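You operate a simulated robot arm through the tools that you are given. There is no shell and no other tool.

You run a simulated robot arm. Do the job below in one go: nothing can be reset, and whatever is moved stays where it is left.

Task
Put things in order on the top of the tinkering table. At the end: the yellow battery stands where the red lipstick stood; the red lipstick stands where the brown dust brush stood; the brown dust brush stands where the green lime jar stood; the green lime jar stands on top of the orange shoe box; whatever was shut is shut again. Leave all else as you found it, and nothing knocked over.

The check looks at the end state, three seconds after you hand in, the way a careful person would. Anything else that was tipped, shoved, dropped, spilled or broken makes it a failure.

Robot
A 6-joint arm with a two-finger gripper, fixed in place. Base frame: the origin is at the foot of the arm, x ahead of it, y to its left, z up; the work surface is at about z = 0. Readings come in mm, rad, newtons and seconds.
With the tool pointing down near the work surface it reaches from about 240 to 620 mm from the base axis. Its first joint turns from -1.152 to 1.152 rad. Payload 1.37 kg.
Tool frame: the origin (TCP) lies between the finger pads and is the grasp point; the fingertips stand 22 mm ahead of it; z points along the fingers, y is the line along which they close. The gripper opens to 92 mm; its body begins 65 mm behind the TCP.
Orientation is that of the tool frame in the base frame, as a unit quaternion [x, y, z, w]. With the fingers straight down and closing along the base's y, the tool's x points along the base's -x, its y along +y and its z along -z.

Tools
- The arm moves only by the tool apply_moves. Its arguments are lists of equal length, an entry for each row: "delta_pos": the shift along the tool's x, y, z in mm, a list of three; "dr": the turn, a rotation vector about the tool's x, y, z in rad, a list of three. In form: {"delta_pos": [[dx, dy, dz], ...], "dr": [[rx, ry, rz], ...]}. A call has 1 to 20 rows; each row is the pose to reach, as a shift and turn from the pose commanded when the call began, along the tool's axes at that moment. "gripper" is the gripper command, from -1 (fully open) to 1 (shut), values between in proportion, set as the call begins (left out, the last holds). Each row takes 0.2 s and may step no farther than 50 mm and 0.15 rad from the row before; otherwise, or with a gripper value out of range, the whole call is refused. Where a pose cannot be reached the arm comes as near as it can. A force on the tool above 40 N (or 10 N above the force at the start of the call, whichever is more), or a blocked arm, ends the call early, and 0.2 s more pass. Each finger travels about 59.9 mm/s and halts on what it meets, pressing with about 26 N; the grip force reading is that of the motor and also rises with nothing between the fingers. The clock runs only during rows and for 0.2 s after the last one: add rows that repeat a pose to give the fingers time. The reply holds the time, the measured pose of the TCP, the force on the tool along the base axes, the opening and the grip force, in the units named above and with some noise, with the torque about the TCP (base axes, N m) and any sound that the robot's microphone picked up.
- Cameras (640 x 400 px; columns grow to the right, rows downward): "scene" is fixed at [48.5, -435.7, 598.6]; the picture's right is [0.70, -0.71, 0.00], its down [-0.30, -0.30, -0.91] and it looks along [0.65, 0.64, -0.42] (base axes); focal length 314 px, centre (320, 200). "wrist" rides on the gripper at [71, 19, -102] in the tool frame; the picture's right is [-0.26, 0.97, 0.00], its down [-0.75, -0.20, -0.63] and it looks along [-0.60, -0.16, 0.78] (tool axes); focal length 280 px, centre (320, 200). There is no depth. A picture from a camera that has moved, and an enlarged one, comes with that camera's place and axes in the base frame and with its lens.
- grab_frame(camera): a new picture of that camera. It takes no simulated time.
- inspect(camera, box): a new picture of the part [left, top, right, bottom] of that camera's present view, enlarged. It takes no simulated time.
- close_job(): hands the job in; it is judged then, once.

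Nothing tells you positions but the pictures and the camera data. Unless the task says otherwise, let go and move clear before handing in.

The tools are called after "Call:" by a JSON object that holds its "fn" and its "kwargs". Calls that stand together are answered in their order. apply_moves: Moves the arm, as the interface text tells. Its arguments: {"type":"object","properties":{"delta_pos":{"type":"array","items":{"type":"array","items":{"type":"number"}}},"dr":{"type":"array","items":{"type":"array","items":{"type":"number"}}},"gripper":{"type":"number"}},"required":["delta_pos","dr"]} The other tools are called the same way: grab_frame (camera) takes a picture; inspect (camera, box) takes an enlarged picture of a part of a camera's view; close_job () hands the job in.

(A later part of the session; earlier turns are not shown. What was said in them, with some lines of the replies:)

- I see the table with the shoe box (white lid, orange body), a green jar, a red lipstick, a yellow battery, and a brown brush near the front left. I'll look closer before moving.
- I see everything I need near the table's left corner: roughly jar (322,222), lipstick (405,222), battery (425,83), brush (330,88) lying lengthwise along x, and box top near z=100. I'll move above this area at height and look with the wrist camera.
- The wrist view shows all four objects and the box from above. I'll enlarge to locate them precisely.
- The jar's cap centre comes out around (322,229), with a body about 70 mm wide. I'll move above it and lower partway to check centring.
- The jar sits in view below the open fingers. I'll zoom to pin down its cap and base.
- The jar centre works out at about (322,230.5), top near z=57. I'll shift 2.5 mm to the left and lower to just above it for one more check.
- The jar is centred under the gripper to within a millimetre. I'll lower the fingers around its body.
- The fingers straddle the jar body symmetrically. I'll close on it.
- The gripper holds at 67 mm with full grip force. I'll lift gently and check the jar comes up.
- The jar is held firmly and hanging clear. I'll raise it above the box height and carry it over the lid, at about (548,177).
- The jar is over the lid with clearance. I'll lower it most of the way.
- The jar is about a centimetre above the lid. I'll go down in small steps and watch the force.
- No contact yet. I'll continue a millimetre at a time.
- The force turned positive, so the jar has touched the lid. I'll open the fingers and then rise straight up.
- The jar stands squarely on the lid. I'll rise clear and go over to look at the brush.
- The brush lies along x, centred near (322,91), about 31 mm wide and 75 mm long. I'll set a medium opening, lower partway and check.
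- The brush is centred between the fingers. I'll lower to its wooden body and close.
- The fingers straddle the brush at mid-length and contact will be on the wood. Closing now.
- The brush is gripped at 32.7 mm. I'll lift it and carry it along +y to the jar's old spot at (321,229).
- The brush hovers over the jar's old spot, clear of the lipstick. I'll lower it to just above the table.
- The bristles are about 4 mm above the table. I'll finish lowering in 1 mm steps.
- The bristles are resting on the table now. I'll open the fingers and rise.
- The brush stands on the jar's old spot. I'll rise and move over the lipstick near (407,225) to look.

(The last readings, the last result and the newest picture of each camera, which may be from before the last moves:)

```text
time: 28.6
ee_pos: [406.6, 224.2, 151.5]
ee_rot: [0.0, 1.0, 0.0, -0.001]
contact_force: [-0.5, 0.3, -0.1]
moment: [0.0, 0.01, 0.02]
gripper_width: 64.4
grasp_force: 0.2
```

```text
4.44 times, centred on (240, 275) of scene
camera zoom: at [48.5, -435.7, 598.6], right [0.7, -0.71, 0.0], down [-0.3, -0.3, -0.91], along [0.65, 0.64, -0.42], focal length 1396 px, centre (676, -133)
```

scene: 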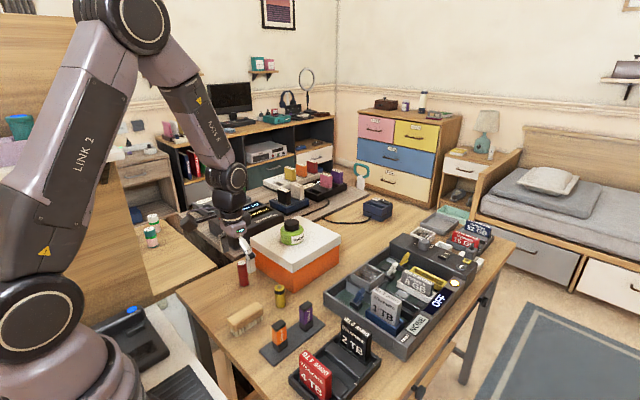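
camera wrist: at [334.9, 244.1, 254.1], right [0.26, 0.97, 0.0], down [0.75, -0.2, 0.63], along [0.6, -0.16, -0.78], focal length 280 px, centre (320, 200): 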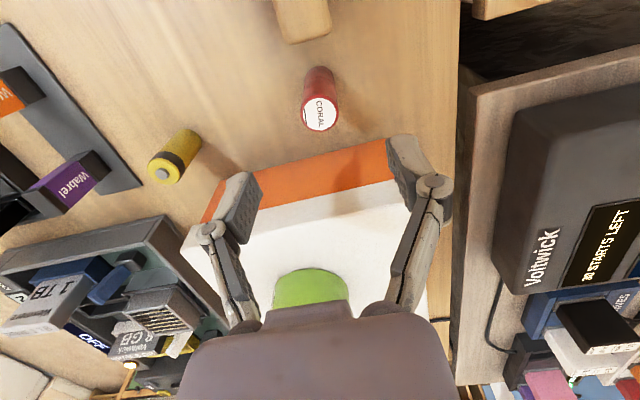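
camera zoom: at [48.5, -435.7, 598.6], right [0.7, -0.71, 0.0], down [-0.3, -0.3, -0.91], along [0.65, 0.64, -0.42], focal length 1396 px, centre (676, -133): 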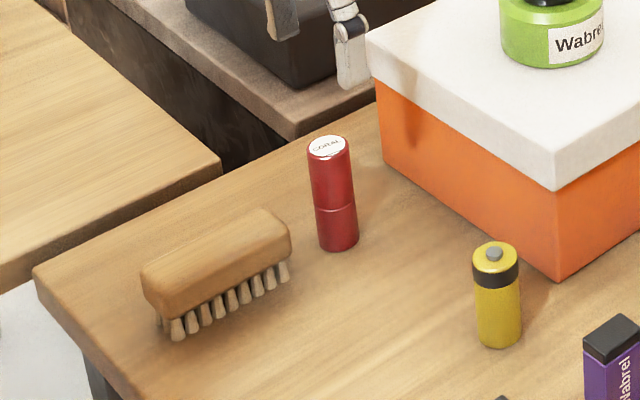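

The lipstick stands at about (404,225), roughly 25 mm wide and 74 mm tall. I'll shift 2 mm and lower partway for a check.

Call:
{"fn": "apply_moves", "kwargs": {"delta_pos": [[2, 0, 20], [2, 0, 40], [2, 0, 55], [2, 0, 55]], "dr": [[0, 0, 0], [0, 0, 0], [0, 0, 0], [0, 0, 0]]}}

Call:
{"fn": "grab_frame", "kwargs": {"camera": "wrist"}}

Call:
{"fn": "inspect", "kwargs": {"camera": "scene", "box": [180, 210, 340, 310]}}

```text
time: 29.6
ee_pos: [404.6, 225.3, 96.4]
ee_rot: [0.0, 1.0, -0.001, 0.0]
contact_force: [0.6, 0.2, 0.0]
moment: [0.01, 0.0, 0.0]
gripper_width: 64.2
grasp_force: 0.0
```

```text
taken
camera wrist: at [334.0, 244.0, 198.5], right [0.26, 0.97, 0.0], down [0.75, -0.2, 0.62], along [0.6, -0.16, -0.78], focal length 280 px, centre (320, 200)
```

wrist: 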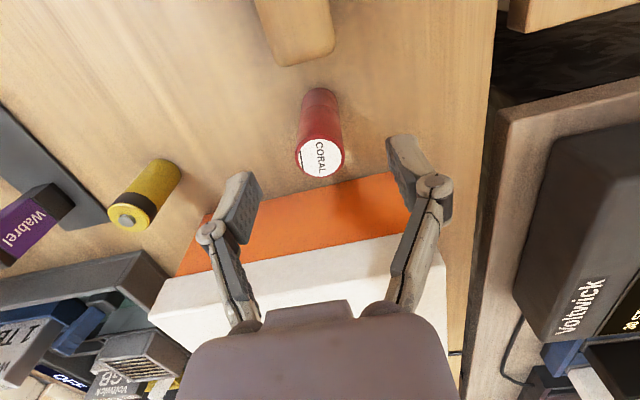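

```text
4.00 times, centred on (260, 260) of scene
camera zoom: at [48.5, -435.7, 598.6], right [0.7, -0.71, 0.0], down [-0.3, -0.3, -0.91], along [0.65, 0.64, -0.42], focal length 1257 px, centre (560, -40)
```

zoom: 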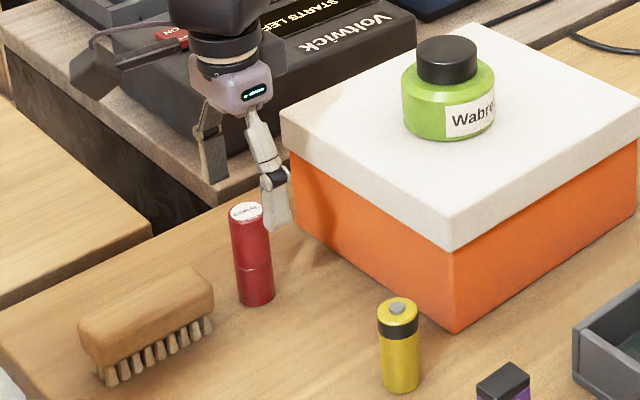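

The lipstick is lined up between the fingers. I'll lower to grip it low on the body.

Call:
{"fn": "apply_moves", "kwargs": {"delta_pos": [[0.5, 0, 20], [0.5, 0, 40], [0.5, 0, 55], [0.5, 0, 66], [0.5, 0, 66]], "dr": [[0, 0, 0], [0, 0, 0], [0, 0, 0], [0, 0, 0], [0, 0, 0]]}}

Call:
{"fn": "inspect", "kwargs": {"camera": "scene", "box": [200, 220, 300, 300]}}

Call:
{"fn": "grab_frame", "kwargs": {"camera": "wrist"}}

```text
time: 30.8
ee_pos: [404.4, 224.4, 30.5]
ee_rot: [0.0, 1.0, 0.0, 0.0]
contact_force: [-0.8, -0.1, 0.0]
moment: [-0.03, -0.03, -0.01]
gripper_width: 64.2
grasp_force: 0.2
```

```text
5.00 times, centred on (250, 260) of scene
camera zoom: at [48.5, -435.7, 598.6], right [0.7, -0.71, 0.0], down [-0.3, -0.3, -0.91], along [0.65, 0.64, -0.42], focal length 1571 px, centre (670, -100)
```

zoom: 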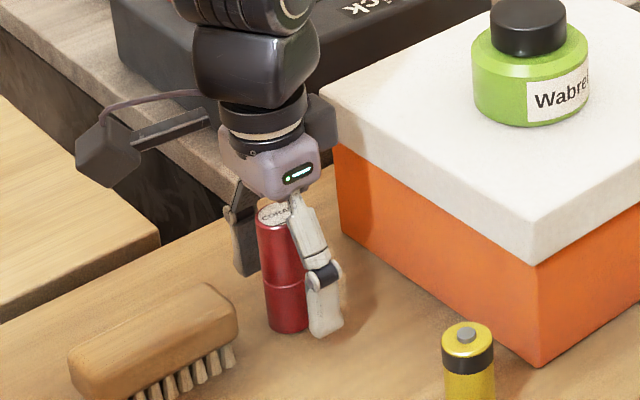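

```text
taken
camera wrist: at [332.5, 243.6, 132.6], right [0.26, 0.97, 0.0], down [0.75, -0.2, 0.63], along [0.6, -0.16, -0.78], focal length 280 px, centre (320, 200)
```

wrist: 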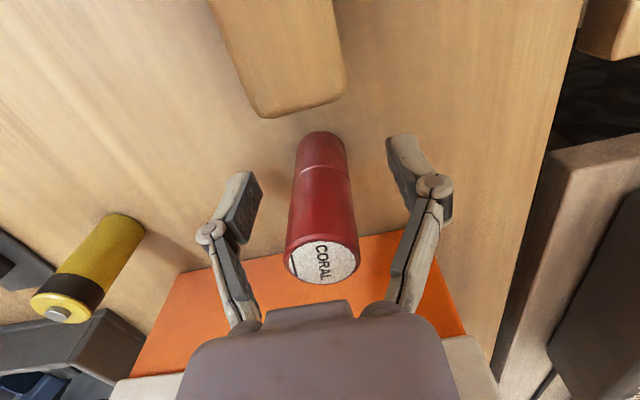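

The fingers are either side of the lipstick and nothing touches. I'll close gently and check.

Call:
{"fn": "apply_moves", "kwargs": {"delta_pos": [[0, 0, 0], [0, 0, 0], [0, 0, 0], [0, 0, 0], [0, 0, 0]], "dr": [[0, 0, 0], [0, 0, 0], [0, 0, 0], [0, 0, 0], [0, 0, 0]], "gripper": 1}}

Call:
{"fn": "grab_frame", "kwargs": {"camera": "wrist"}}

Call:
{"fn": "inspect", "kwargs": {"camera": "scene", "box": [200, 220, 300, 300]}}

```text
time: 32.0
ee_pos: [404.8, 223.0, 31.4]
ee_rot: [0.0, 1.0, 0.001, -0.001]
contact_force: [-0.3, -0.5, 0.1]
moment: [0.03, -0.01, 0.0]
gripper_width: 24.3
grasp_force: 25.8
```

```text
taken
camera wrist: at [332.5, 243.6, 132.9], right [0.26, 0.97, 0.0], down [0.75, -0.2, 0.63], along [0.6, -0.16, -0.78], focal length 280 px, centre (320, 200)
```

wrist: 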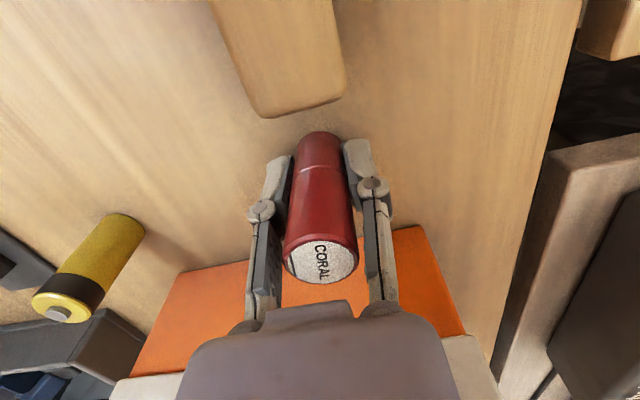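

```text
5.00 times, centred on (250, 260) of scene
camera zoom: at [48.5, -435.7, 598.6], right [0.7, -0.71, 0.0], down [-0.3, -0.3, -0.91], along [0.65, 0.64, -0.42], focal length 1571 px, centre (670, -100)
```

zoom: 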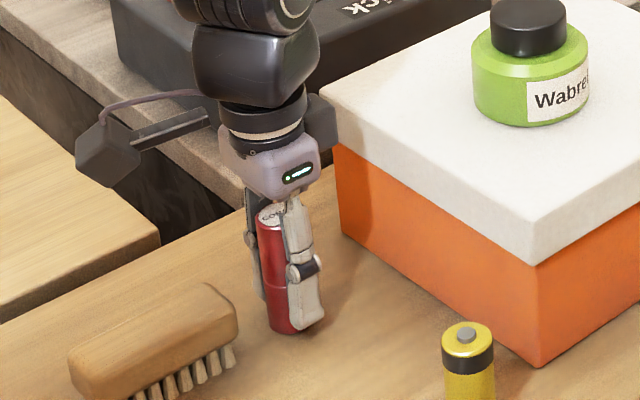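

The lipstick is held at 24.3 mm. I'll lift it and carry it to the brush's old spot at (322,90).

Call:
{"fn": "apply_moves", "kwargs": {"delta_pos": [[0, 0, -5], [0, 0, -25], [0, 0, -60], [0, 0, -90], [16.4, -27, -90], [32.9, -54, -90], [49.3, -81, -90], [65.8, -108, -90], [82.2, -135, -90], [82.2, -135, -90]], "dr": [[0, 0, 0], [0, 0, 0], [0, 0, 0], [0, 0, 0], [0, 0, 0], [0, 0, 0], [0, 0, 0], [0, 0, 0], [0, 0, 0], [0, 0, 0]]}}

Call:
{"fn": "grab_frame", "kwargs": {"camera": "wrist"}}

Call:
{"fn": "inspect", "kwargs": {"camera": "scene", "box": [180, 220, 340, 350]}}

```text
time: 34.2
ee_pos: [322.2, 92.3, 124.3]
ee_rot: [0.0, 1.0, 0.0, 0.0]
contact_force: [0.4, -0.3, -0.6]
moment: [0.02, -0.01, 0.01]
gripper_width: 24.4
grasp_force: 26.3
```

```text
taken
camera wrist: at [249.6, 111.4, 224.7], right [0.26, 0.97, 0.0], down [0.75, -0.2, 0.63], along [0.6, -0.16, -0.78], focal length 280 px, centre (320, 200)
```

wrist: 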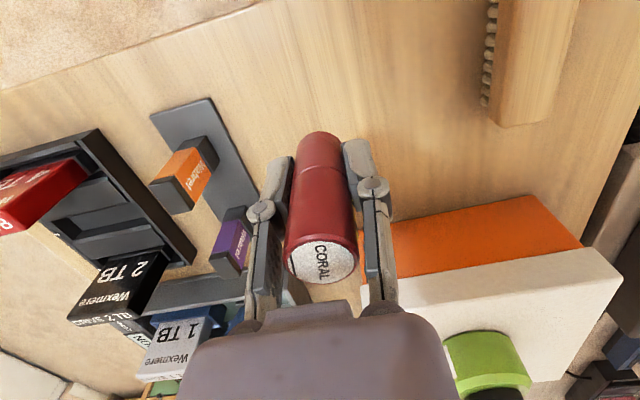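

```text
3.08 times, centred on (260, 285) of scene
camera zoom: at [48.5, -435.7, 598.6], right [0.7, -0.71, 0.0], down [-0.3, -0.3, -0.91], along [0.65, 0.64, -0.42], focal length 967 px, centre (505, -62)
```

zoom: 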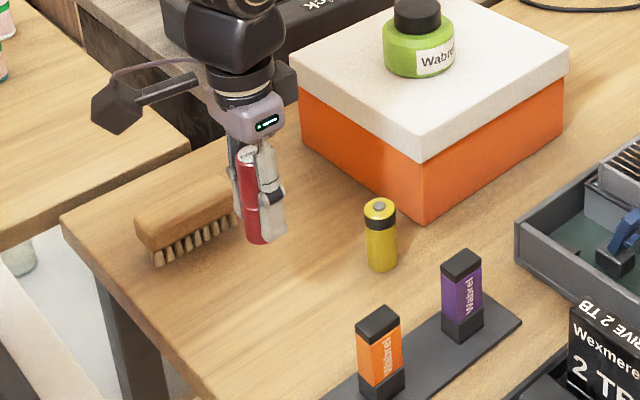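

The lipstick hangs upright over the brush's old place. I'll lower it to just above the table.

Call:
{"fn": "apply_moves", "kwargs": {"delta_pos": [[-1.5, -1, 25], [-1.5, -1, 50], [-1.5, -1, 70], [-1.5, -1, 82], [-1.5, -1, 86], [-1.5, -1, 86]], "dr": [[0, 0, 0], [0, 0, 0], [0, 0, 0], [0, 0, 0], [0, 0, 0], [0, 0, 0]]}}

Call:
{"fn": "inspect", "kwargs": {"camera": "scene", "box": [200, 260, 300, 340]}}

```text
time: 35.6
ee_pos: [323.8, 89.5, 36.4]
ee_rot: [0.0, 1.0, 0.0, -0.001]
contact_force: [0.0, 0.3, -0.5]
moment: [0.01, -0.02, -0.01]
gripper_width: 24.5
grasp_force: 26.2
```

```text
5.00 times, centred on (250, 300) of scene
camera zoom: at [48.5, -435.7, 598.6], right [0.7, -0.71, 0.0], down [-0.3, -0.3, -0.91], along [0.65, 0.64, -0.42], focal length 1571 px, centre (670, -300)
```

zoom: 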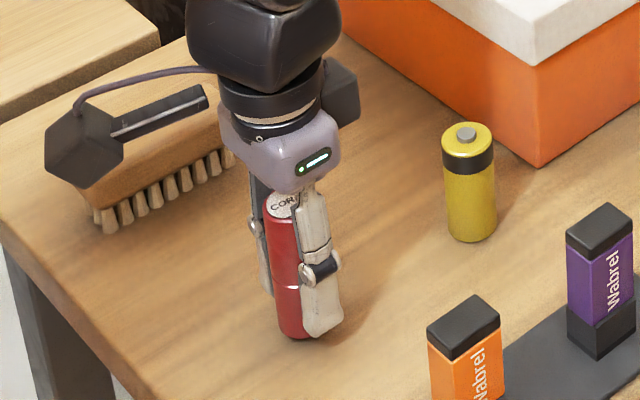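

A few millimetres remain. I'll continue in 1 mm steps.

Call:
{"fn": "apply_moves", "kwargs": {"delta_pos": [[0, 0, 1], [0, 0, 2], [0, 0, 3], [0, 0, 4], [0, 0, 4]], "dr": [[0, 0, 0], [0, 0, 0], [0, 0, 0], [0, 0, 0], [0, 0, 0]]}}

```text
time: 36.8
ee_pos: [324.8, 89.9, 32.0]
ee_rot: [0.0, 1.0, -0.001, 0.001]
contact_force: [-0.3, -0.4, -1.8]
moment: [0.01, -0.02, -0.02]
gripper_width: 24.5
grasp_force: 25.8
```

Call:
{"fn": "apply_moves", "kwargs": {"delta_pos": [[0, 0, 0.7], [0, 0, 1.2], [0, 0, 1.2]], "dr": [[0, 0, 0], [0, 0, 0], [0, 0, 0]]}}

Call:
{"fn": "inspect", "kwargs": {"camera": "scene", "box": [230, 280, 280, 330]}}

```text
time: 37.6
ee_pos: [324.5, 89.2, 31.0]
ee_rot: [0.0, 1.0, 0.0, 0.001]
contact_force: [-2.6, 1.5, 23.9]
moment: [0.05, 0.08, 0.02]
gripper_width: 24.3
grasp_force: 26.3
```

```text
8.00 times, centred on (255, 305) of scene
camera zoom: at [48.4, -435.7, 598.5], right [0.7, -0.71, 0.0], down [-0.3, -0.29, -0.91], along [0.65, 0.64, -0.42], focal length 2514 px, centre (840, -640)
```

zoom: 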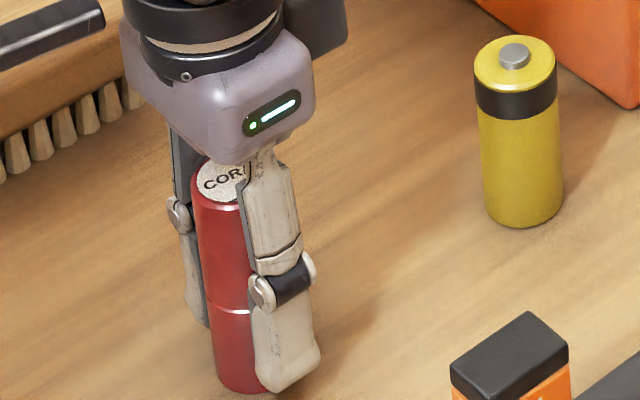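

It is firmly on the table at 24 N. I'll back off by 0.8 mm to relieve the pressure, then open.

Call:
{"fn": "apply_moves", "kwargs": {"delta_pos": [[0, 0, -0.8], [0, 0, -0.8]], "dr": [[0, 0, 0], [0, 0, 0]]}}

```text
time: 38.2
ee_pos: [324.2, 89.6, 31.9]
ee_rot: [0.0, 1.0, 0.0, 0.0]
contact_force: [2.4, -0.1, 5.8]
moment: [-0.02, -0.08, 0.0]
gripper_width: 24.4
grasp_force: 26.1
```

Light contact of about 6 N remains. Opening the fingers now.

Call:
{"fn": "apply_moves", "kwargs": {"delta_pos": [[0, 0, 0], [0, 0, 0], [0, 0, 0], [0, 0, 0]], "dr": [[0, 0, 0], [0, 0, 0], [0, 0, 0], [0, 0, 0]], "gripper": -0.4}}

Call:
{"fn": "grab_frame", "kwargs": {"camera": "wrist"}}

Call:
{"fn": "inspect", "kwargs": {"camera": "scene", "box": [200, 260, 300, 340]}}

```text
time: 39.2
ee_pos: [322.9, 88.8, 31.4]
ee_rot: [0.001, 1.0, 0.0, 0.0]
contact_force: [0.2, -0.3, -0.4]
moment: [0.01, 0.02, 0.0]
gripper_width: 64.5
grasp_force: 0.0
```

```text
taken
camera wrist: at [252.1, 108.3, 132.9], right [0.26, 0.97, 0.0], down [0.75, -0.2, 0.62], along [0.6, -0.16, -0.78], focal length 280 px, centre (320, 200)
```

wrist: 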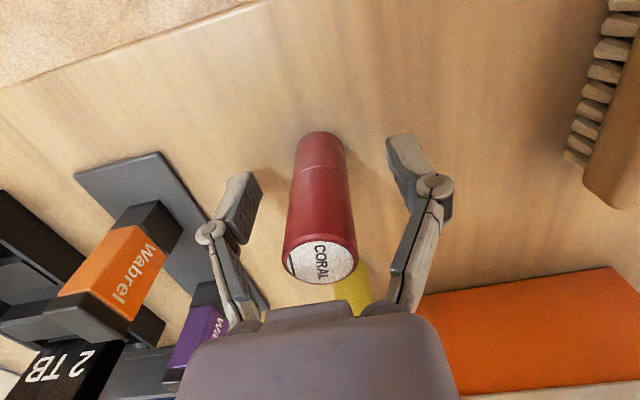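

```text
5.00 times, centred on (250, 300) of scene
camera zoom: at [48.5, -435.7, 598.6], right [0.7, -0.71, 0.0], down [-0.3, -0.3, -0.91], along [0.65, 0.64, -0.42], focal length 1571 px, centre (670, -300)
```

zoom: 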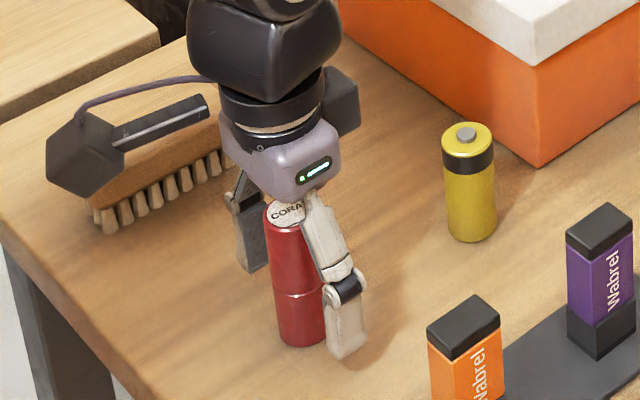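

The lipstick stands upright on the brush's old spot. Before the battery, I'll rise clear and look at the black block on the wrist's far side, since the battery is close to the box lid.

Call:
{"fn": "inspect", "kwargs": {"camera": "scene", "box": [205, 240, 285, 310]}}

Call:
{"fn": "apply_moves", "kwargs": {"delta_pos": [[0, 0, -20], [0, 0, -55], [0, 0, -95], [0, 0, -120], [0, 0, -120]], "dr": [[0, 0, 0], [0, 0, 0], [0, 0, 0], [0, 0, 0], [0, 0, 0]]}}

Call:
{"fn": "grab_frame", "kwargs": {"camera": "wrist"}}

Call:
{"fn": "inspect", "kwargs": {"camera": "scene", "box": [190, 200, 350, 340]}}

```text
5.71 times, centred on (245, 275) of scene
camera zoom: at [48.5, -435.7, 598.6], right [0.7, -0.71, 0.0], down [-0.3, -0.3, -0.91], along [0.65, 0.64, -0.42], focal length 1796 px, centre (749, -229)
```

zoom: 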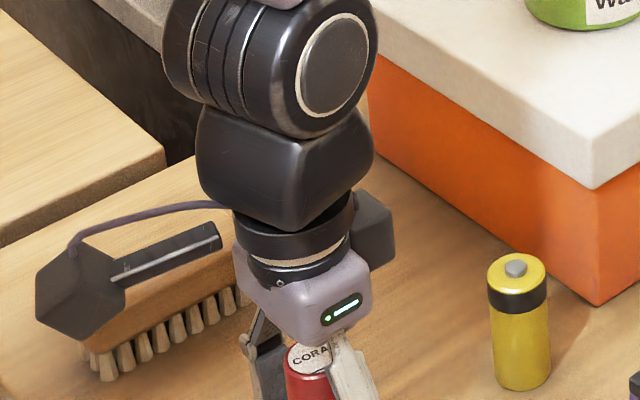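

```text
time: 40.4
ee_pos: [324.4, 88.1, 151.1]
ee_rot: [0.001, 1.0, 0.0, 0.0]
contact_force: [0.3, 0.5, -0.8]
moment: [-0.01, 0.03, 0.0]
gripper_width: 64.4
grasp_force: 0.1
```

```text
taken
camera wrist: at [252.7, 107.6, 252.4], right [0.26, 0.97, 0.0], down [0.75, -0.2, 0.63], along [0.6, -0.16, -0.78], focal length 280 px, centre (320, 200)
```

wrist: 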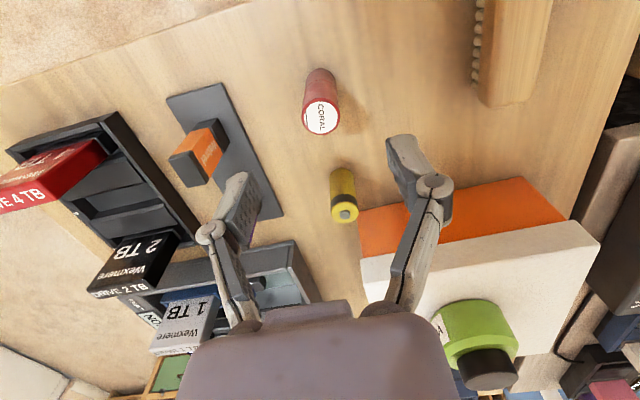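

```text
2.86 times, centred on (270, 270) of scene
camera zoom: at [48.5, -435.7, 598.6], right [0.7, -0.71, 0.0], down [-0.3, -0.3, -0.91], along [0.65, 0.64, -0.42], focal length 898 px, centre (463, 0)
```

zoom: 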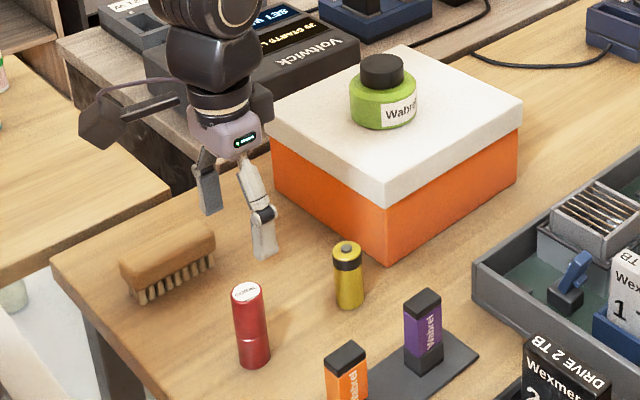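

The block sits well above the lid's height and ends short of it, so a straight grasp is fine. I'll move over the battery near (422,86).

Call:
{"fn": "apply_moves", "kwargs": {"delta_pos": [[-33, -1, 0], [-66, -2, 0], [-98.6, -2.8, 0], [-98.6, -2.8, 20], [-98.6, -2.8, 20]], "dr": [[0, 0, 0], [0, 0, 0], [0, 0, 0], [0, 0, 0], [0, 0, 0]]}}

Call:
{"fn": "grab_frame", "kwargs": {"camera": "wrist"}}

Call:
{"fn": "inspect", "kwargs": {"camera": "wrist", "box": [240, 40, 400, 160]}}

Call:
{"fn": "inspect", "kwargs": {"camera": "scene", "box": [220, 210, 360, 330]}}

```text
time: 41.6
ee_pos: [422.3, 85.5, 131.4]
ee_rot: [0.0, 1.0, 0.0, 0.0]
contact_force: [0.3, 0.3, 0.0]
moment: [-0.01, 0.01, 0.0]
gripper_width: 64.1
grasp_force: 0.1
```

```text
taken
camera wrist: at [351.6, 105.6, 233.3], right [0.26, 0.97, 0.0], down [0.75, -0.2, 0.62], along [0.6, -0.16, -0.78], focal length 280 px, centre (320, 200)
```

wrist: 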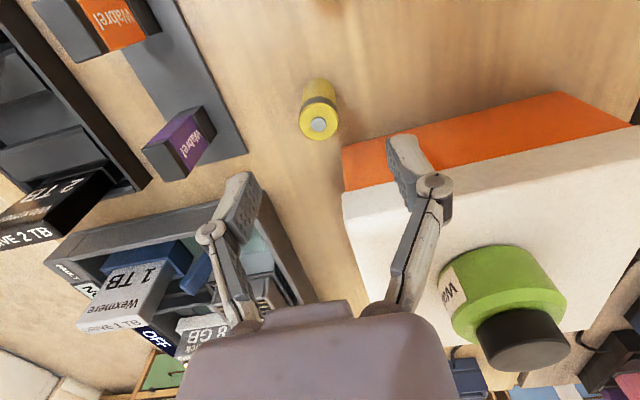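

```text
3.33 times, centred on (320, 100) of wrist
camera zoom: at [351.6, 105.6, 233.3], right [0.26, 0.97, 0.0], down [0.75, -0.2, 0.62], along [0.6, -0.16, -0.78], focal length 935 px, centre (320, 533)
```

zoom: 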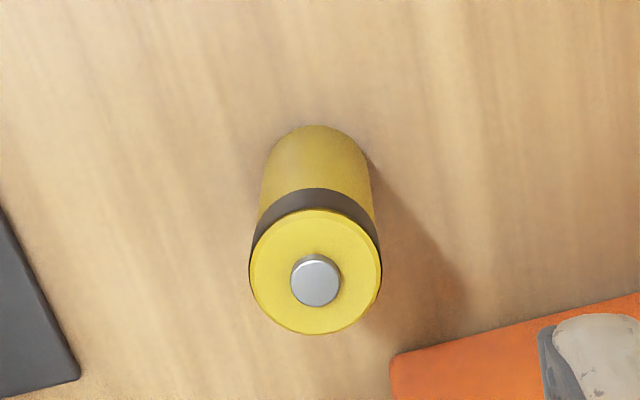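

```text
3.33 times, centred on (290, 270) of scene
camera zoom: at [48.5, -435.7, 598.6], right [0.7, -0.71, 0.0], down [-0.3, -0.3, -0.91], along [0.65, 0.64, -0.42], focal length 1047 px, centre (420, -33)
```

zoom: 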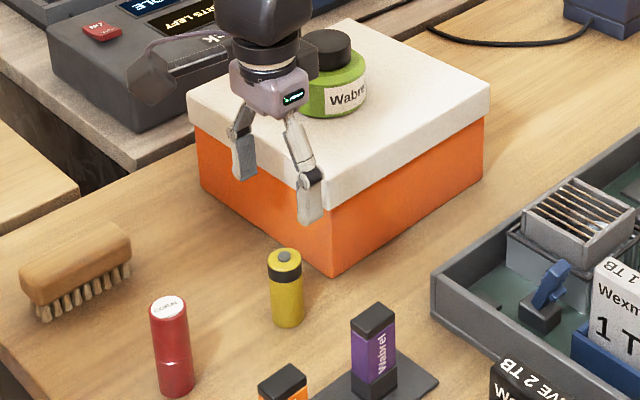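

The battery is at about (424,85), 26 mm wide. I'll shift 1.5 mm and lower to grip height.

Call:
{"fn": "apply_moves", "kwargs": {"delta_pos": [[-1.4, -1.6, 20], [-1.4, -1.6, 40], [-1.4, -1.6, 60], [-1.4, -1.6, 78], [-1.4, -1.6, 92], [-1.4, -1.6, 92]], "dr": [[0, 0, 0], [0, 0, 0], [0, 0, 0], [0, 0, 0], [0, 0, 0], [0, 0, 0]]}}

Call:
{"fn": "grab_frame", "kwargs": {"camera": "wrist"}}

Call:
{"fn": "inspect", "kwargs": {"camera": "scene", "box": [240, 220, 340, 320]}}

```text
time: 43.0
ee_pos: [425.3, 84.8, 39.7]
ee_rot: [0.0, 1.0, 0.0, 0.001]
contact_force: [0.6, 1.1, 0.4]
moment: [-0.01, 0.01, -0.02]
gripper_width: 64.6
grasp_force: 0.0
```

```text
taken
camera wrist: at [353.2, 104.2, 140.3], right [0.26, 0.97, 0.0], down [0.75, -0.2, 0.63], along [0.6, -0.16, -0.78], focal length 280 px, centre (320, 200)
```

wrist: 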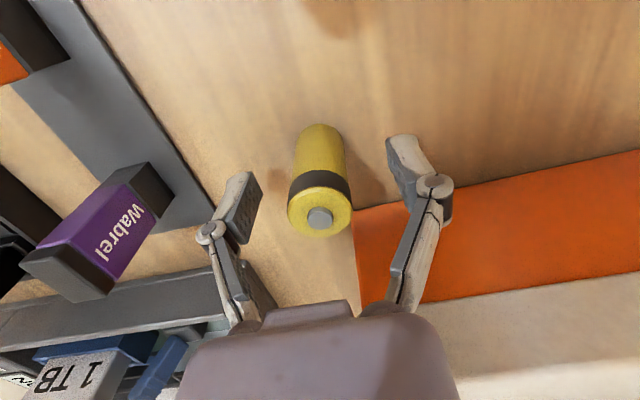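

```text
4.00 times, centred on (290, 270) of scene
camera zoom: at [48.5, -435.7, 598.6], right [0.7, -0.71, 0.0], down [-0.3, -0.3, -0.91], along [0.65, 0.64, -0.42], focal length 1257 px, centre (440, -80)
```

zoom: 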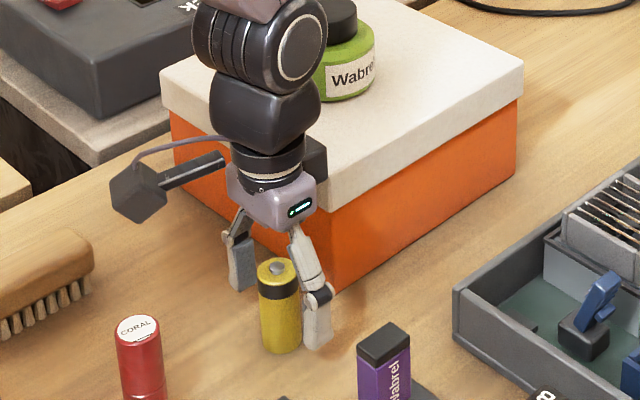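

The fingers are around the battery and nothing is touching. Closing now.

Call:
{"fn": "apply_moves", "kwargs": {"delta_pos": [[0, 0, 0], [0, 0, 0], [0, 0, 0], [0, 0, 0], [0, 0, 0]], "dr": [[0, 0, 0], [0, 0, 0], [0, 0, 0], [0, 0, 0], [0, 0, 0]], "gripper": 1}}

Call:
{"fn": "grab_frame", "kwargs": {"camera": "wrist"}}

```text
time: 44.2
ee_pos: [424.3, 84.7, 38.8]
ee_rot: [-0.001, 1.0, 0.0, 0.0]
contact_force: [0.0, -0.6, -0.8]
moment: [-0.03, 0.01, 0.02]
gripper_width: 24.7
grasp_force: 25.8
```

```text
taken
camera wrist: at [353.2, 104.2, 140.5], right [0.26, 0.97, 0.0], down [0.75, -0.2, 0.63], along [0.6, -0.16, -0.78], focal length 280 px, centre (320, 200)
```

wrist: 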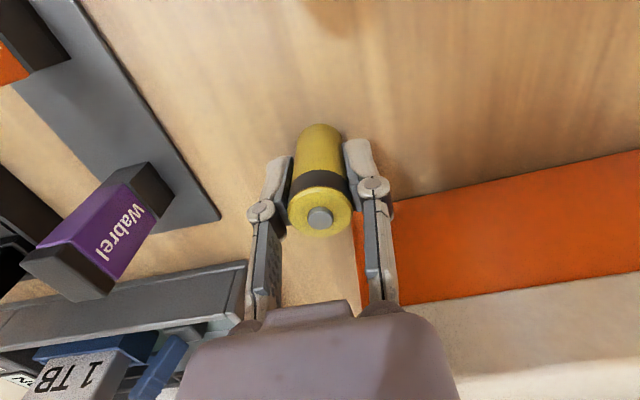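

The battery is held at 24.7 mm. I'll lift it and carry it to the lipstick's old spot at (404,225).

Call:
{"fn": "apply_moves", "kwargs": {"delta_pos": [[0, 0, -5], [0, 0, -25], [0, 0, -55], [0, 0, -80], [4, 28, -80], [8, 56, -80], [12, 84, -80], [16, 112, -80], [20, 140, -80], [20, 140, -80]], "dr": [[0, 0, 0], [0, 0, 0], [0, 0, 0], [0, 0, 0], [0, 0, 0], [0, 0, 0], [0, 0, 0], [0, 0, 0], [0, 0, 0], [0, 0, 0]]}}

Call:
{"fn": "grab_frame", "kwargs": {"camera": "wrist"}}

Call:
{"fn": "inspect", "kwargs": {"camera": "scene", "box": [180, 210, 340, 330]}}

```text
time: 46.4
ee_pos: [405.8, 223.3, 119.3]
ee_rot: [-0.001, 1.0, 0.0, -0.001]
contact_force: [-0.4, -0.6, -0.5]
moment: [0.01, 0.01, 0.0]
gripper_width: 24.5
grasp_force: 26.1
```

```text
taken
camera wrist: at [333.7, 243.2, 221.0], right [0.26, 0.96, 0.0], down [0.75, -0.2, 0.62], along [0.6, -0.16, -0.78], focal length 280 px, centre (320, 200)
```

wrist: 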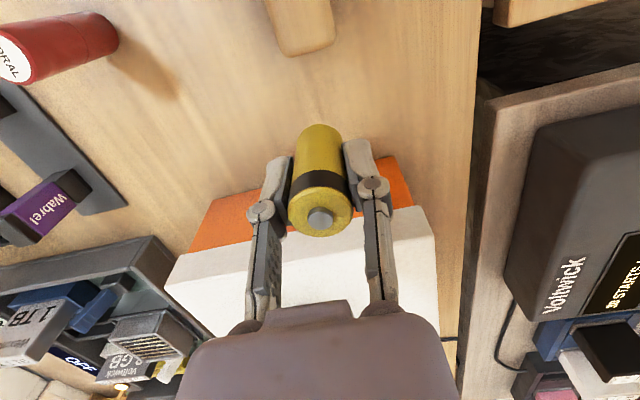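

```text
3.33 times, centred on (260, 270) of scene
camera zoom: at [48.5, -435.7, 598.6], right [0.7, -0.71, 0.0], down [-0.3, -0.3, -0.91], along [0.65, 0.64, -0.42], focal length 1047 px, centre (520, -33)
```

zoom: 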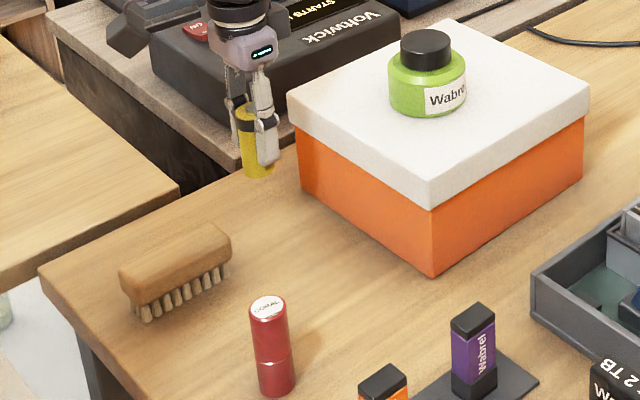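

The battery hangs over the lipstick's old spot. I'll lower it to just above the table.

Call:
{"fn": "apply_moves", "kwargs": {"delta_pos": [[0.5, 1, 25], [0.5, 1, 50], [0.5, 1, 66], [0.5, 1, 74], [0.5, 1, 77], [0.5, 1, 77]], "dr": [[0, 0, 0], [0, 0, 0], [0, 0, 0], [0, 0, 0], [0, 0, 0], [0, 0, 0]]}}

Call:
{"fn": "inspect", "kwargs": {"camera": "scene", "box": [200, 230, 300, 310]}}

```text
time: 47.8
ee_pos: [404.0, 226.1, 43.0]
ee_rot: [-0.001, 1.0, -0.001, 0.0]
contact_force: [0.3, -0.5, -0.2]
moment: [0.02, 0.0, 0.02]
gripper_width: 24.9
grasp_force: 25.8
```

```text
5.00 times, centred on (250, 270) of scene
camera zoom: at [48.5, -435.7, 598.6], right [0.7, -0.71, 0.0], down [-0.3, -0.3, -0.91], along [0.65, 0.64, -0.42], focal length 1571 px, centre (670, -150)
```

zoom: 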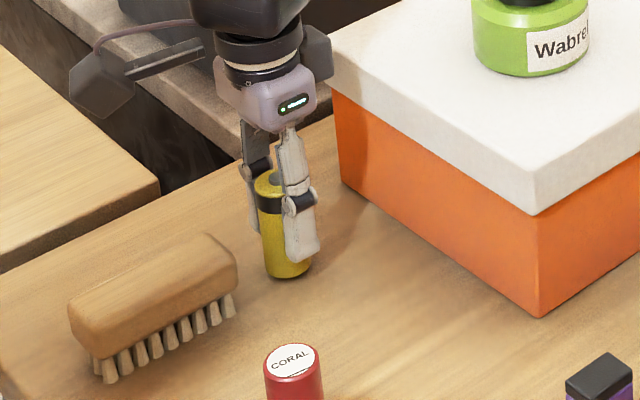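

Call:
{"fn": "apply_moves", "kwargs": {"delta_pos": [[0, 0, 1], [0, 0, 2], [0, 0, 2.5], [0, 0, 2.5]], "dr": [[0, 0, 0], [0, 0, 0], [0, 0, 0], [0, 0, 0]]}}

```text
time: 48.8
ee_pos: [403.2, 227.7, 40.5]
ee_rot: [0.0, 1.0, 0.0, 0.0]
contact_force: [-0.3, -0.4, -0.2]
moment: [-0.01, 0.02, -0.01]
gripper_width: 24.6
grasp_force: 26.3
```

No contact yet; the battery is about 1 mm up. I'll take another small step.

Call:
{"fn": "apply_moves", "kwargs": {"delta_pos": [[0, 0, 0.6], [0, 0, 1.0], [0, 0, 1.0]], "dr": [[0, 0, 0], [0, 0, 0], [0, 0, 0]]}}

Call:
{"fn": "grab_frame", "kwargs": {"camera": "wrist"}}

```text
time: 49.6
ee_pos: [403.9, 226.9, 39.5]
ee_rot: [0.0, 1.0, -0.001, 0.001]
contact_force: [-0.4, 0.3, -0.7]
moment: [-0.03, 0.01, 0.01]
gripper_width: 24.8
grasp_force: 26.1
```

```text
taken
camera wrist: at [331.7, 245.6, 140.5], right [0.26, 0.97, 0.0], down [0.75, -0.2, 0.63], along [0.6, -0.16, -0.78], focal length 280 px, centre (320, 200)
```

wrist: 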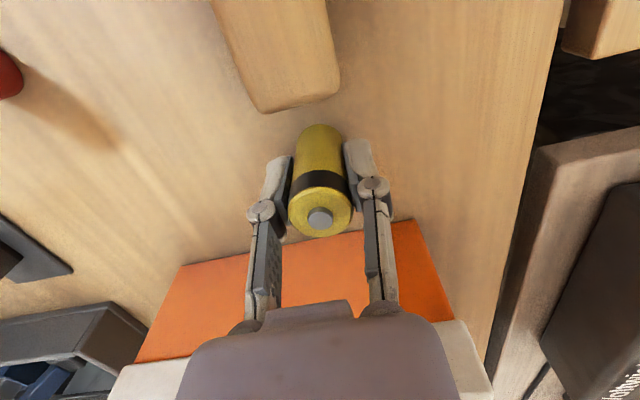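

It is still barely off the table and reads about 2 mm too far in y. I'll nudge it back and continue down.

Call:
{"fn": "apply_moves", "kwargs": {"delta_pos": [[-0.4, -0.8, -0.3], [-0.8, -1.5, -0.3], [-0.8, -1.5, 0.4], [-0.8, -1.5, 0.8], [-0.8, -1.5, 0.8]], "dr": [[0, 0, 0], [0, 0, 0], [0, 0, 0], [0, 0, 0], [0, 0, 0]]}}

```text
time: 50.8
ee_pos: [403.5, 224.3, 38.4]
ee_rot: [0.0, 1.0, 0.0, 0.0]
contact_force: [-7.4, -1.3, 22.6]
moment: [-0.01, 0.27, -0.03]
gripper_width: 24.6
grasp_force: 26.3
```

Contact at 22.6 N. I'll back off 0.7 mm before opening.

Call:
{"fn": "apply_moves", "kwargs": {"delta_pos": [[0, 0, -0.7], [0, 0, -0.7]], "dr": [[0, 0, 0], [0, 0, 0]]}}

Call:
{"fn": "inspect", "kwargs": {"camera": "scene", "box": [215, 240, 285, 300]}}

```text
time: 51.4
ee_pos: [405.7, 225.5, 38.2]
ee_rot: [0.0, 1.0, 0.0, 0.0]
contact_force: [-1.1, -3.0, 13.5]
moment: [-0.08, 0.02, -0.02]
gripper_width: 24.4
grasp_force: 25.8
```

```text
6.67 times, centred on (250, 270) of scene
camera zoom: at [48.5, -435.7, 598.5], right [0.7, -0.71, 0.0], down [-0.3, -0.29, -0.91], along [0.65, 0.64, -0.42], focal length 2095 px, centre (787, -267)
```

zoom: 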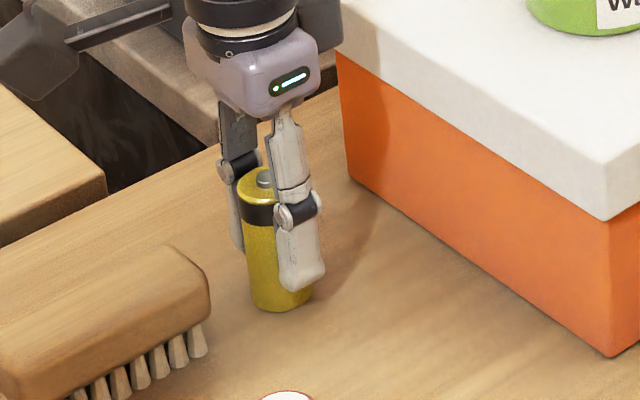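

Contact is still 13 N, so I'll ease off another 0.4 mm and then open.

Call:
{"fn": "apply_moves", "kwargs": {"delta_pos": [[0, 0, -0.4], [0, 0, -0.4]], "dr": [[0, 0, 0], [0, 0, 0]]}}

Call:
{"fn": "apply_moves", "kwargs": {"delta_pos": [[0, 0, 0], [0, 0, 0], [0, 0, 0], [0, 0, 0]], "dr": [[0, 0, 0], [0, 0, 0], [0, 0, 0], [0, 0, 0]], "gripper": -0.4}}

Call:
{"fn": "grab_frame", "kwargs": {"camera": "wrist"}}

Call:
{"fn": "inspect", "kwargs": {"camera": "scene", "box": [200, 230, 300, 310]}}

```text
time: 52.0
ee_pos: [403.1, 224.8, 39.1]
ee_rot: [0.0, 1.0, 0.0, 0.001]
contact_force: [2.9, 0.5, 4.9]
moment: [0.04, -0.08, -0.01]
gripper_width: 24.5
grasp_force: 26.3
```

```text
time: 53.0
ee_pos: [405.3, 225.0, 39.1]
ee_rot: [0.0, 1.0, 0.001, 0.001]
contact_force: [0.4, 0.0, -0.2]
moment: [-0.01, 0.01, -0.01]
gripper_width: 64.3
grasp_force: 0.1
```

```text
taken
camera wrist: at [332.7, 244.0, 140.3], right [0.26, 0.97, 0.0], down [0.75, -0.2, 0.63], along [0.6, -0.16, -0.78], focal length 280 px, centre (320, 200)
```

wrist: 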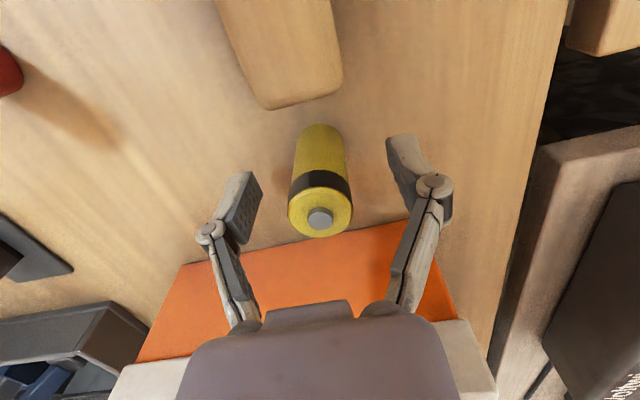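

```text
5.00 times, centred on (250, 270) of scene
camera zoom: at [48.5, -435.7, 598.6], right [0.7, -0.71, 0.0], down [-0.3, -0.3, -0.91], along [0.65, 0.64, -0.42], focal length 1571 px, centre (670, -150)
```

zoom: 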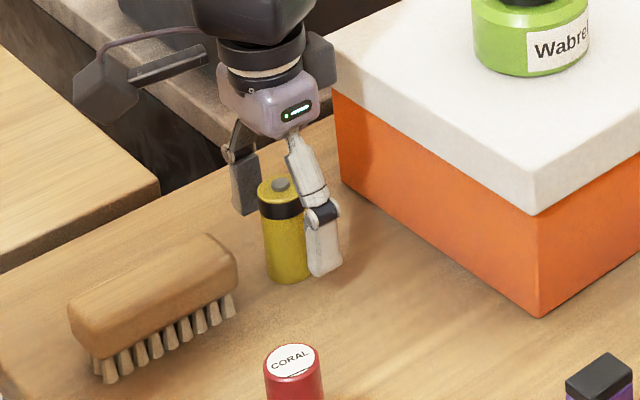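

The battery stands upright and free. I'll rise straight up, move clear, and check the whole scene.

Call:
{"fn": "apply_moves", "kwargs": {"delta_pos": [[0, 0, -15], [0, 0, -45], [0, 0, -90], [0, 0, -135], [0, 0, -180], [0, 0, -220], [0, -40, -240], [-20, -85, -260], [-40, -130, -260], [-40, -130, -260]], "dr": [[0, 0, 0], [0, 0, 0], [0, 0, 0], [0, 0, 0], [0, 0, 0], [0, 0, 0], [0, 0, 0], [0, 0, 0], [0, 0, 0], [0, 0, 0]]}}

Call:
{"fn": "grab_frame", "kwargs": {"camera": "scene"}}

Call:
{"fn": "inspect", "kwargs": {"camera": "scene", "box": [180, 200, 360, 360]}}

Call:
{"fn": "grab_frame", "kwargs": {"camera": "wrist"}}

Call:
{"fn": "inspect", "kwargs": {"camera": "scene", "box": [180, 240, 300, 340]}}

```text
refused: row 8 steps farther than a row can; nothing moved
```

```text
taken
```

scene: 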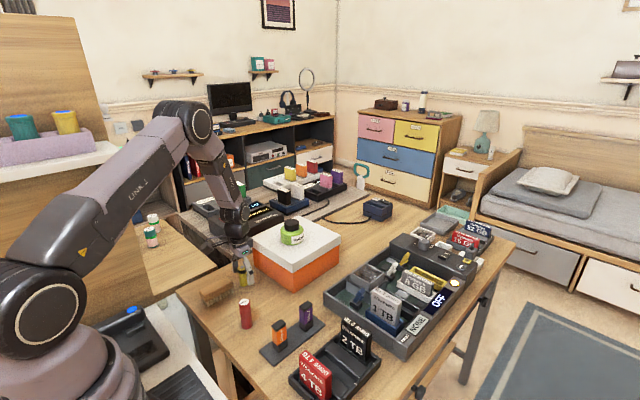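

```text
2.50 times, centred on (270, 280) of scene
camera zoom: at [48.5, -435.7, 598.6], right [0.7, -0.71, 0.0], down [-0.3, -0.3, -0.91], along [0.65, 0.64, -0.42], focal length 786 px, centre (445, 0)
```

zoom: 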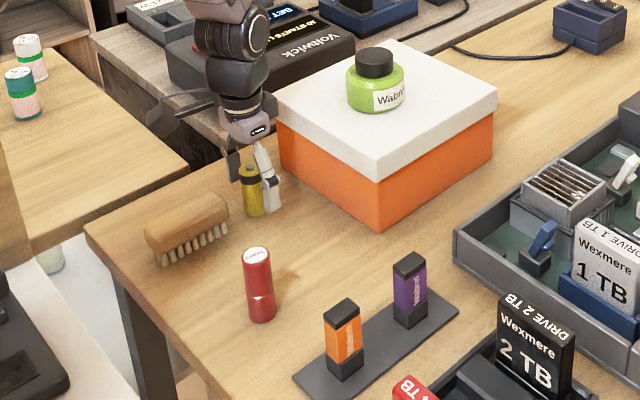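

```text
taken
camera wrist: at [332.7, 244.0, 140.3], right [0.26, 0.97, 0.0], down [0.75, -0.2, 0.63], along [0.6, -0.16, -0.78], focal length 280 px, centre (320, 200)
```

wrist: 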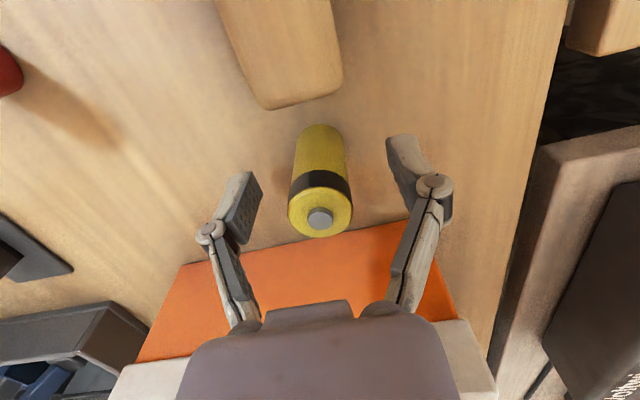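

```text
4.00 times, centred on (240, 290) of scene
camera zoom: at [48.5, -435.7, 598.6], right [0.7, -0.71, 0.0], down [-0.3, -0.3, -0.91], along [0.65, 0.64, -0.42], focal length 1257 px, centre (640, -160)
```

zoom: 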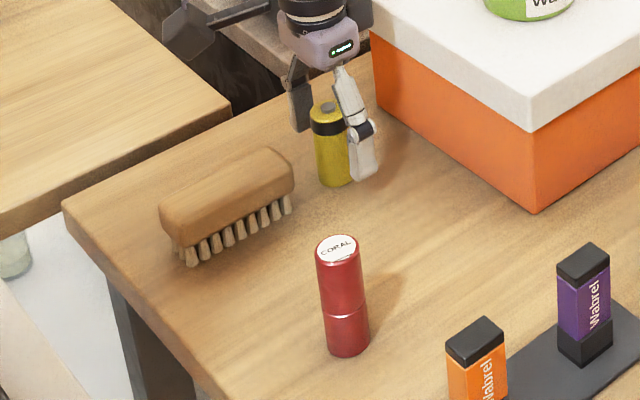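

The last move was refused because one step was too long, and nothing moved. I'll repeat it with shorter steps.

Call:
{"fn": "apply_moves", "kwargs": {"delta_pos": [[0, 0, -15], [0, 0, -45], [0, 0, -85], [0, 0, -125], [0, 0, -165], [0, 0, -205], [0, 0, -240], [0, -40, -255], [0, -80, -265], [0, -120, -265], [0, -120, -265]], "dr": [[0, 0, 0], [0, 0, 0], [0, 0, 0], [0, 0, 0], [0, 0, 0], [0, 0, 0], [0, 0, 0], [0, 0, 0], [0, 0, 0], [0, 0, 0], [0, 0, 0]]}}

Call:
{"fn": "grab_frame", "kwargs": {"camera": "scene"}}

Call:
{"fn": "inspect", "kwargs": {"camera": "scene", "box": [180, 200, 360, 360]}}

Call:
{"fn": "inspect", "kwargs": {"camera": "scene", "box": [180, 240, 300, 340]}}

Call:
{"fn": "grab_frame", "kwargs": {"camera": "wrist"}}

```text
time: 55.4
ee_pos: [404.4, 103.0, 303.2]
ee_rot: [0.0, 1.0, 0.001, -0.001]
contact_force: [0.3, -0.4, -0.4]
moment: [0.01, 0.01, 0.02]
gripper_width: 64.5
grasp_force: 0.1
```

```text
taken
```

scene: 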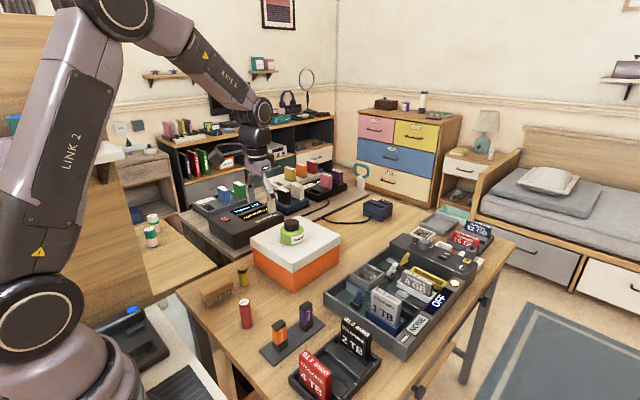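

```text
2.50 times, centred on (270, 280) of scene
camera zoom: at [48.5, -435.7, 598.6], right [0.7, -0.71, 0.0], down [-0.3, -0.3, -0.91], along [0.65, 0.64, -0.42], focal length 786 px, centre (445, 0)
```

zoom: 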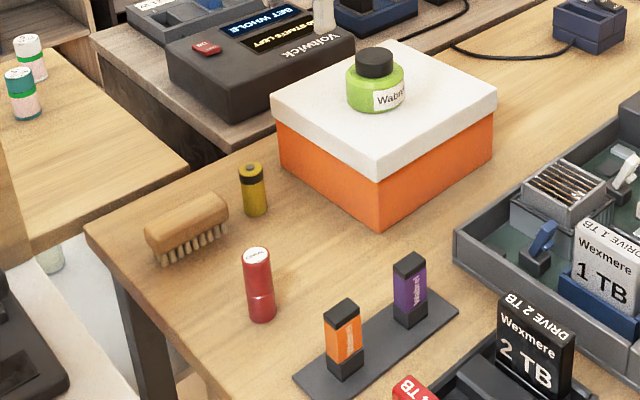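

```text
4.00 times, centred on (240, 290) of scene
camera zoom: at [48.5, -435.7, 598.6], right [0.7, -0.71, 0.0], down [-0.3, -0.3, -0.91], along [0.65, 0.64, -0.42], focal length 1257 px, centre (640, -160)
```

zoom: 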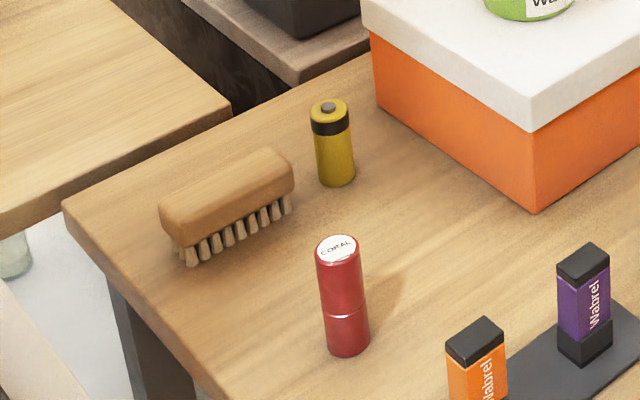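

```text
taken
camera wrist: at [333.1, 122.9, 405.3], right [0.26, 0.97, 0.0], down [0.75, -0.2, 0.62], along [0.6, -0.16, -0.78], focal length 280 px, centre (320, 200)
```

wrist: 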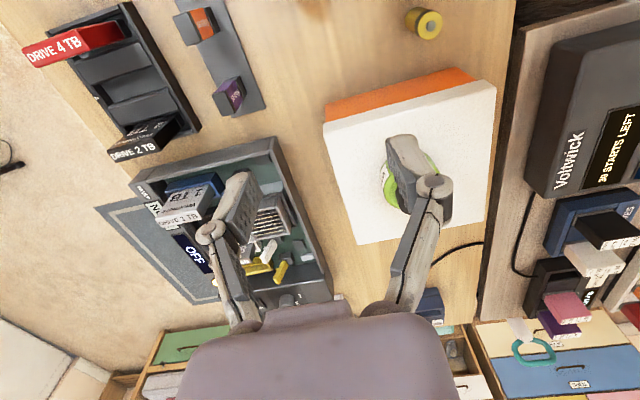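

All four things are in their new places and the other items look untouched. I'll look closely at the lipstick's seam, the jar's cap and the box lid before handing in.

Call:
{"fn": "inspect", "kwargs": {"camera": "scene", "box": [230, 290, 262, 335]}}

Call:
{"fn": "inspect", "kwargs": {"camera": "scene", "box": [245, 205, 345, 295]}}

Call:
{"fn": "inspect", "kwargs": {"camera": "scene", "box": [280, 200, 520, 400]}}

Call:
{"fn": "inspect", "kwargs": {"camera": "scene", "box": [190, 255, 270, 315]}}

```text
8.89 times, centred on (246, 312) of scene
camera zoom: at [48.5, -435.7, 598.6], right [0.7, -0.71, 0.0], down [-0.3, -0.3, -0.91], along [0.65, 0.64, -0.42], focal length 2793 px, centre (978, -800)
```

zoom: 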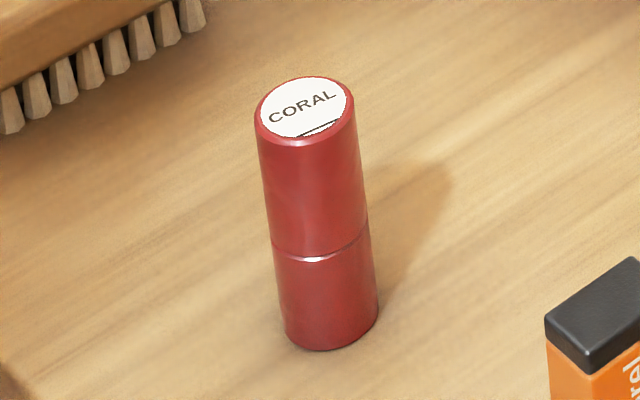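

```text
4.44 times, centred on (295, 250) of scene
camera zoom: at [48.5, -435.7, 598.6], right [0.7, -0.71, 0.0], down [-0.3, -0.3, -0.91], along [0.65, 0.64, -0.42], focal length 1396 px, centre (431, -22)
```

zoom: 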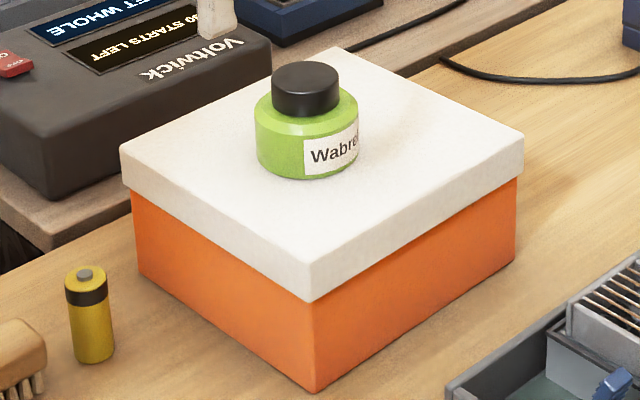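

```text
2.00 times, centred on (400, 300) of scene
camera zoom: at [48.5, -435.7, 598.6], right [0.7, -0.71, 0.0], down [-0.3, -0.3, -0.91], along [0.65, 0.64, -0.42], focal length 628 px, centre (160, 0)
```

zoom: 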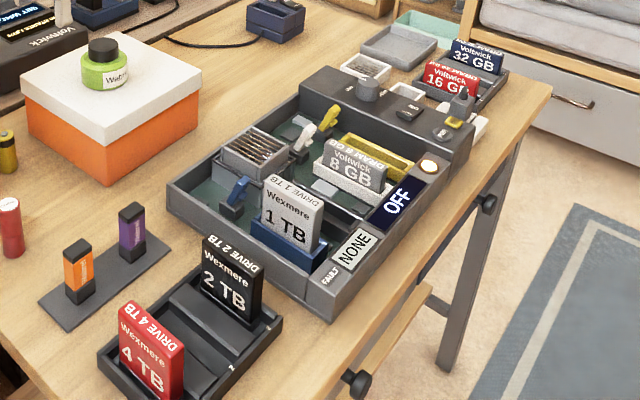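

```text
6.67 times, centred on (230, 285) of scene
camera zoom: at [48.5, -435.7, 598.6], right [0.7, -0.71, 0.0], down [-0.3, -0.3, -0.91], along [0.65, 0.64, -0.42], focal length 2095 px, centre (920, -367)
```

zoom: 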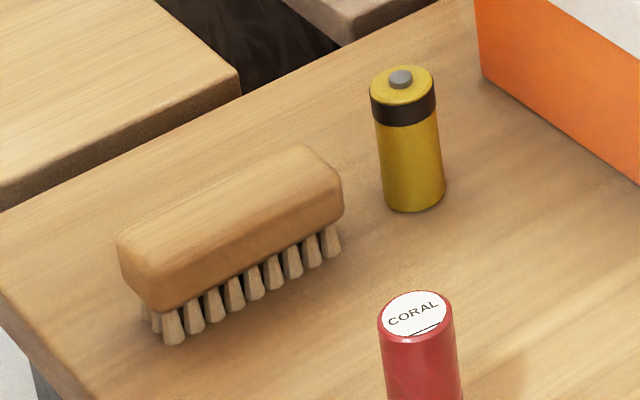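

The battery, lipstick and brush each stand in their new places, and the jar stands on the box. The box lid and the caps are still shut, nothing else has moved, and the arm is clear, so I'm handing in.

Call:
{"fn": "close_job", "kwargs": {}}

```text
The job is handed in.
```

The rearrangement is done and handed in. My last pictures showed everything upright and in its new place:

- **Yellow battery:** stands where the red lipstick stood.
- **Red lipstick:** stands where the brown dust brush stood.
- **Brown dust brush:** stands on its bristles where the green lime jar stood.
- **Green lime jar:** stands on the lid of the orange shoe box, towards the middle.

By my measurements each one is within a few millimetres of the spot it was meant to take. I never opened the shoe box, and its lid, the jar's cap and the lipstick's cap all looked shut at the end. In the last pictures nothing else on the table looked moved or knocked over. I let go of everything and raised the arm clear before handing in.
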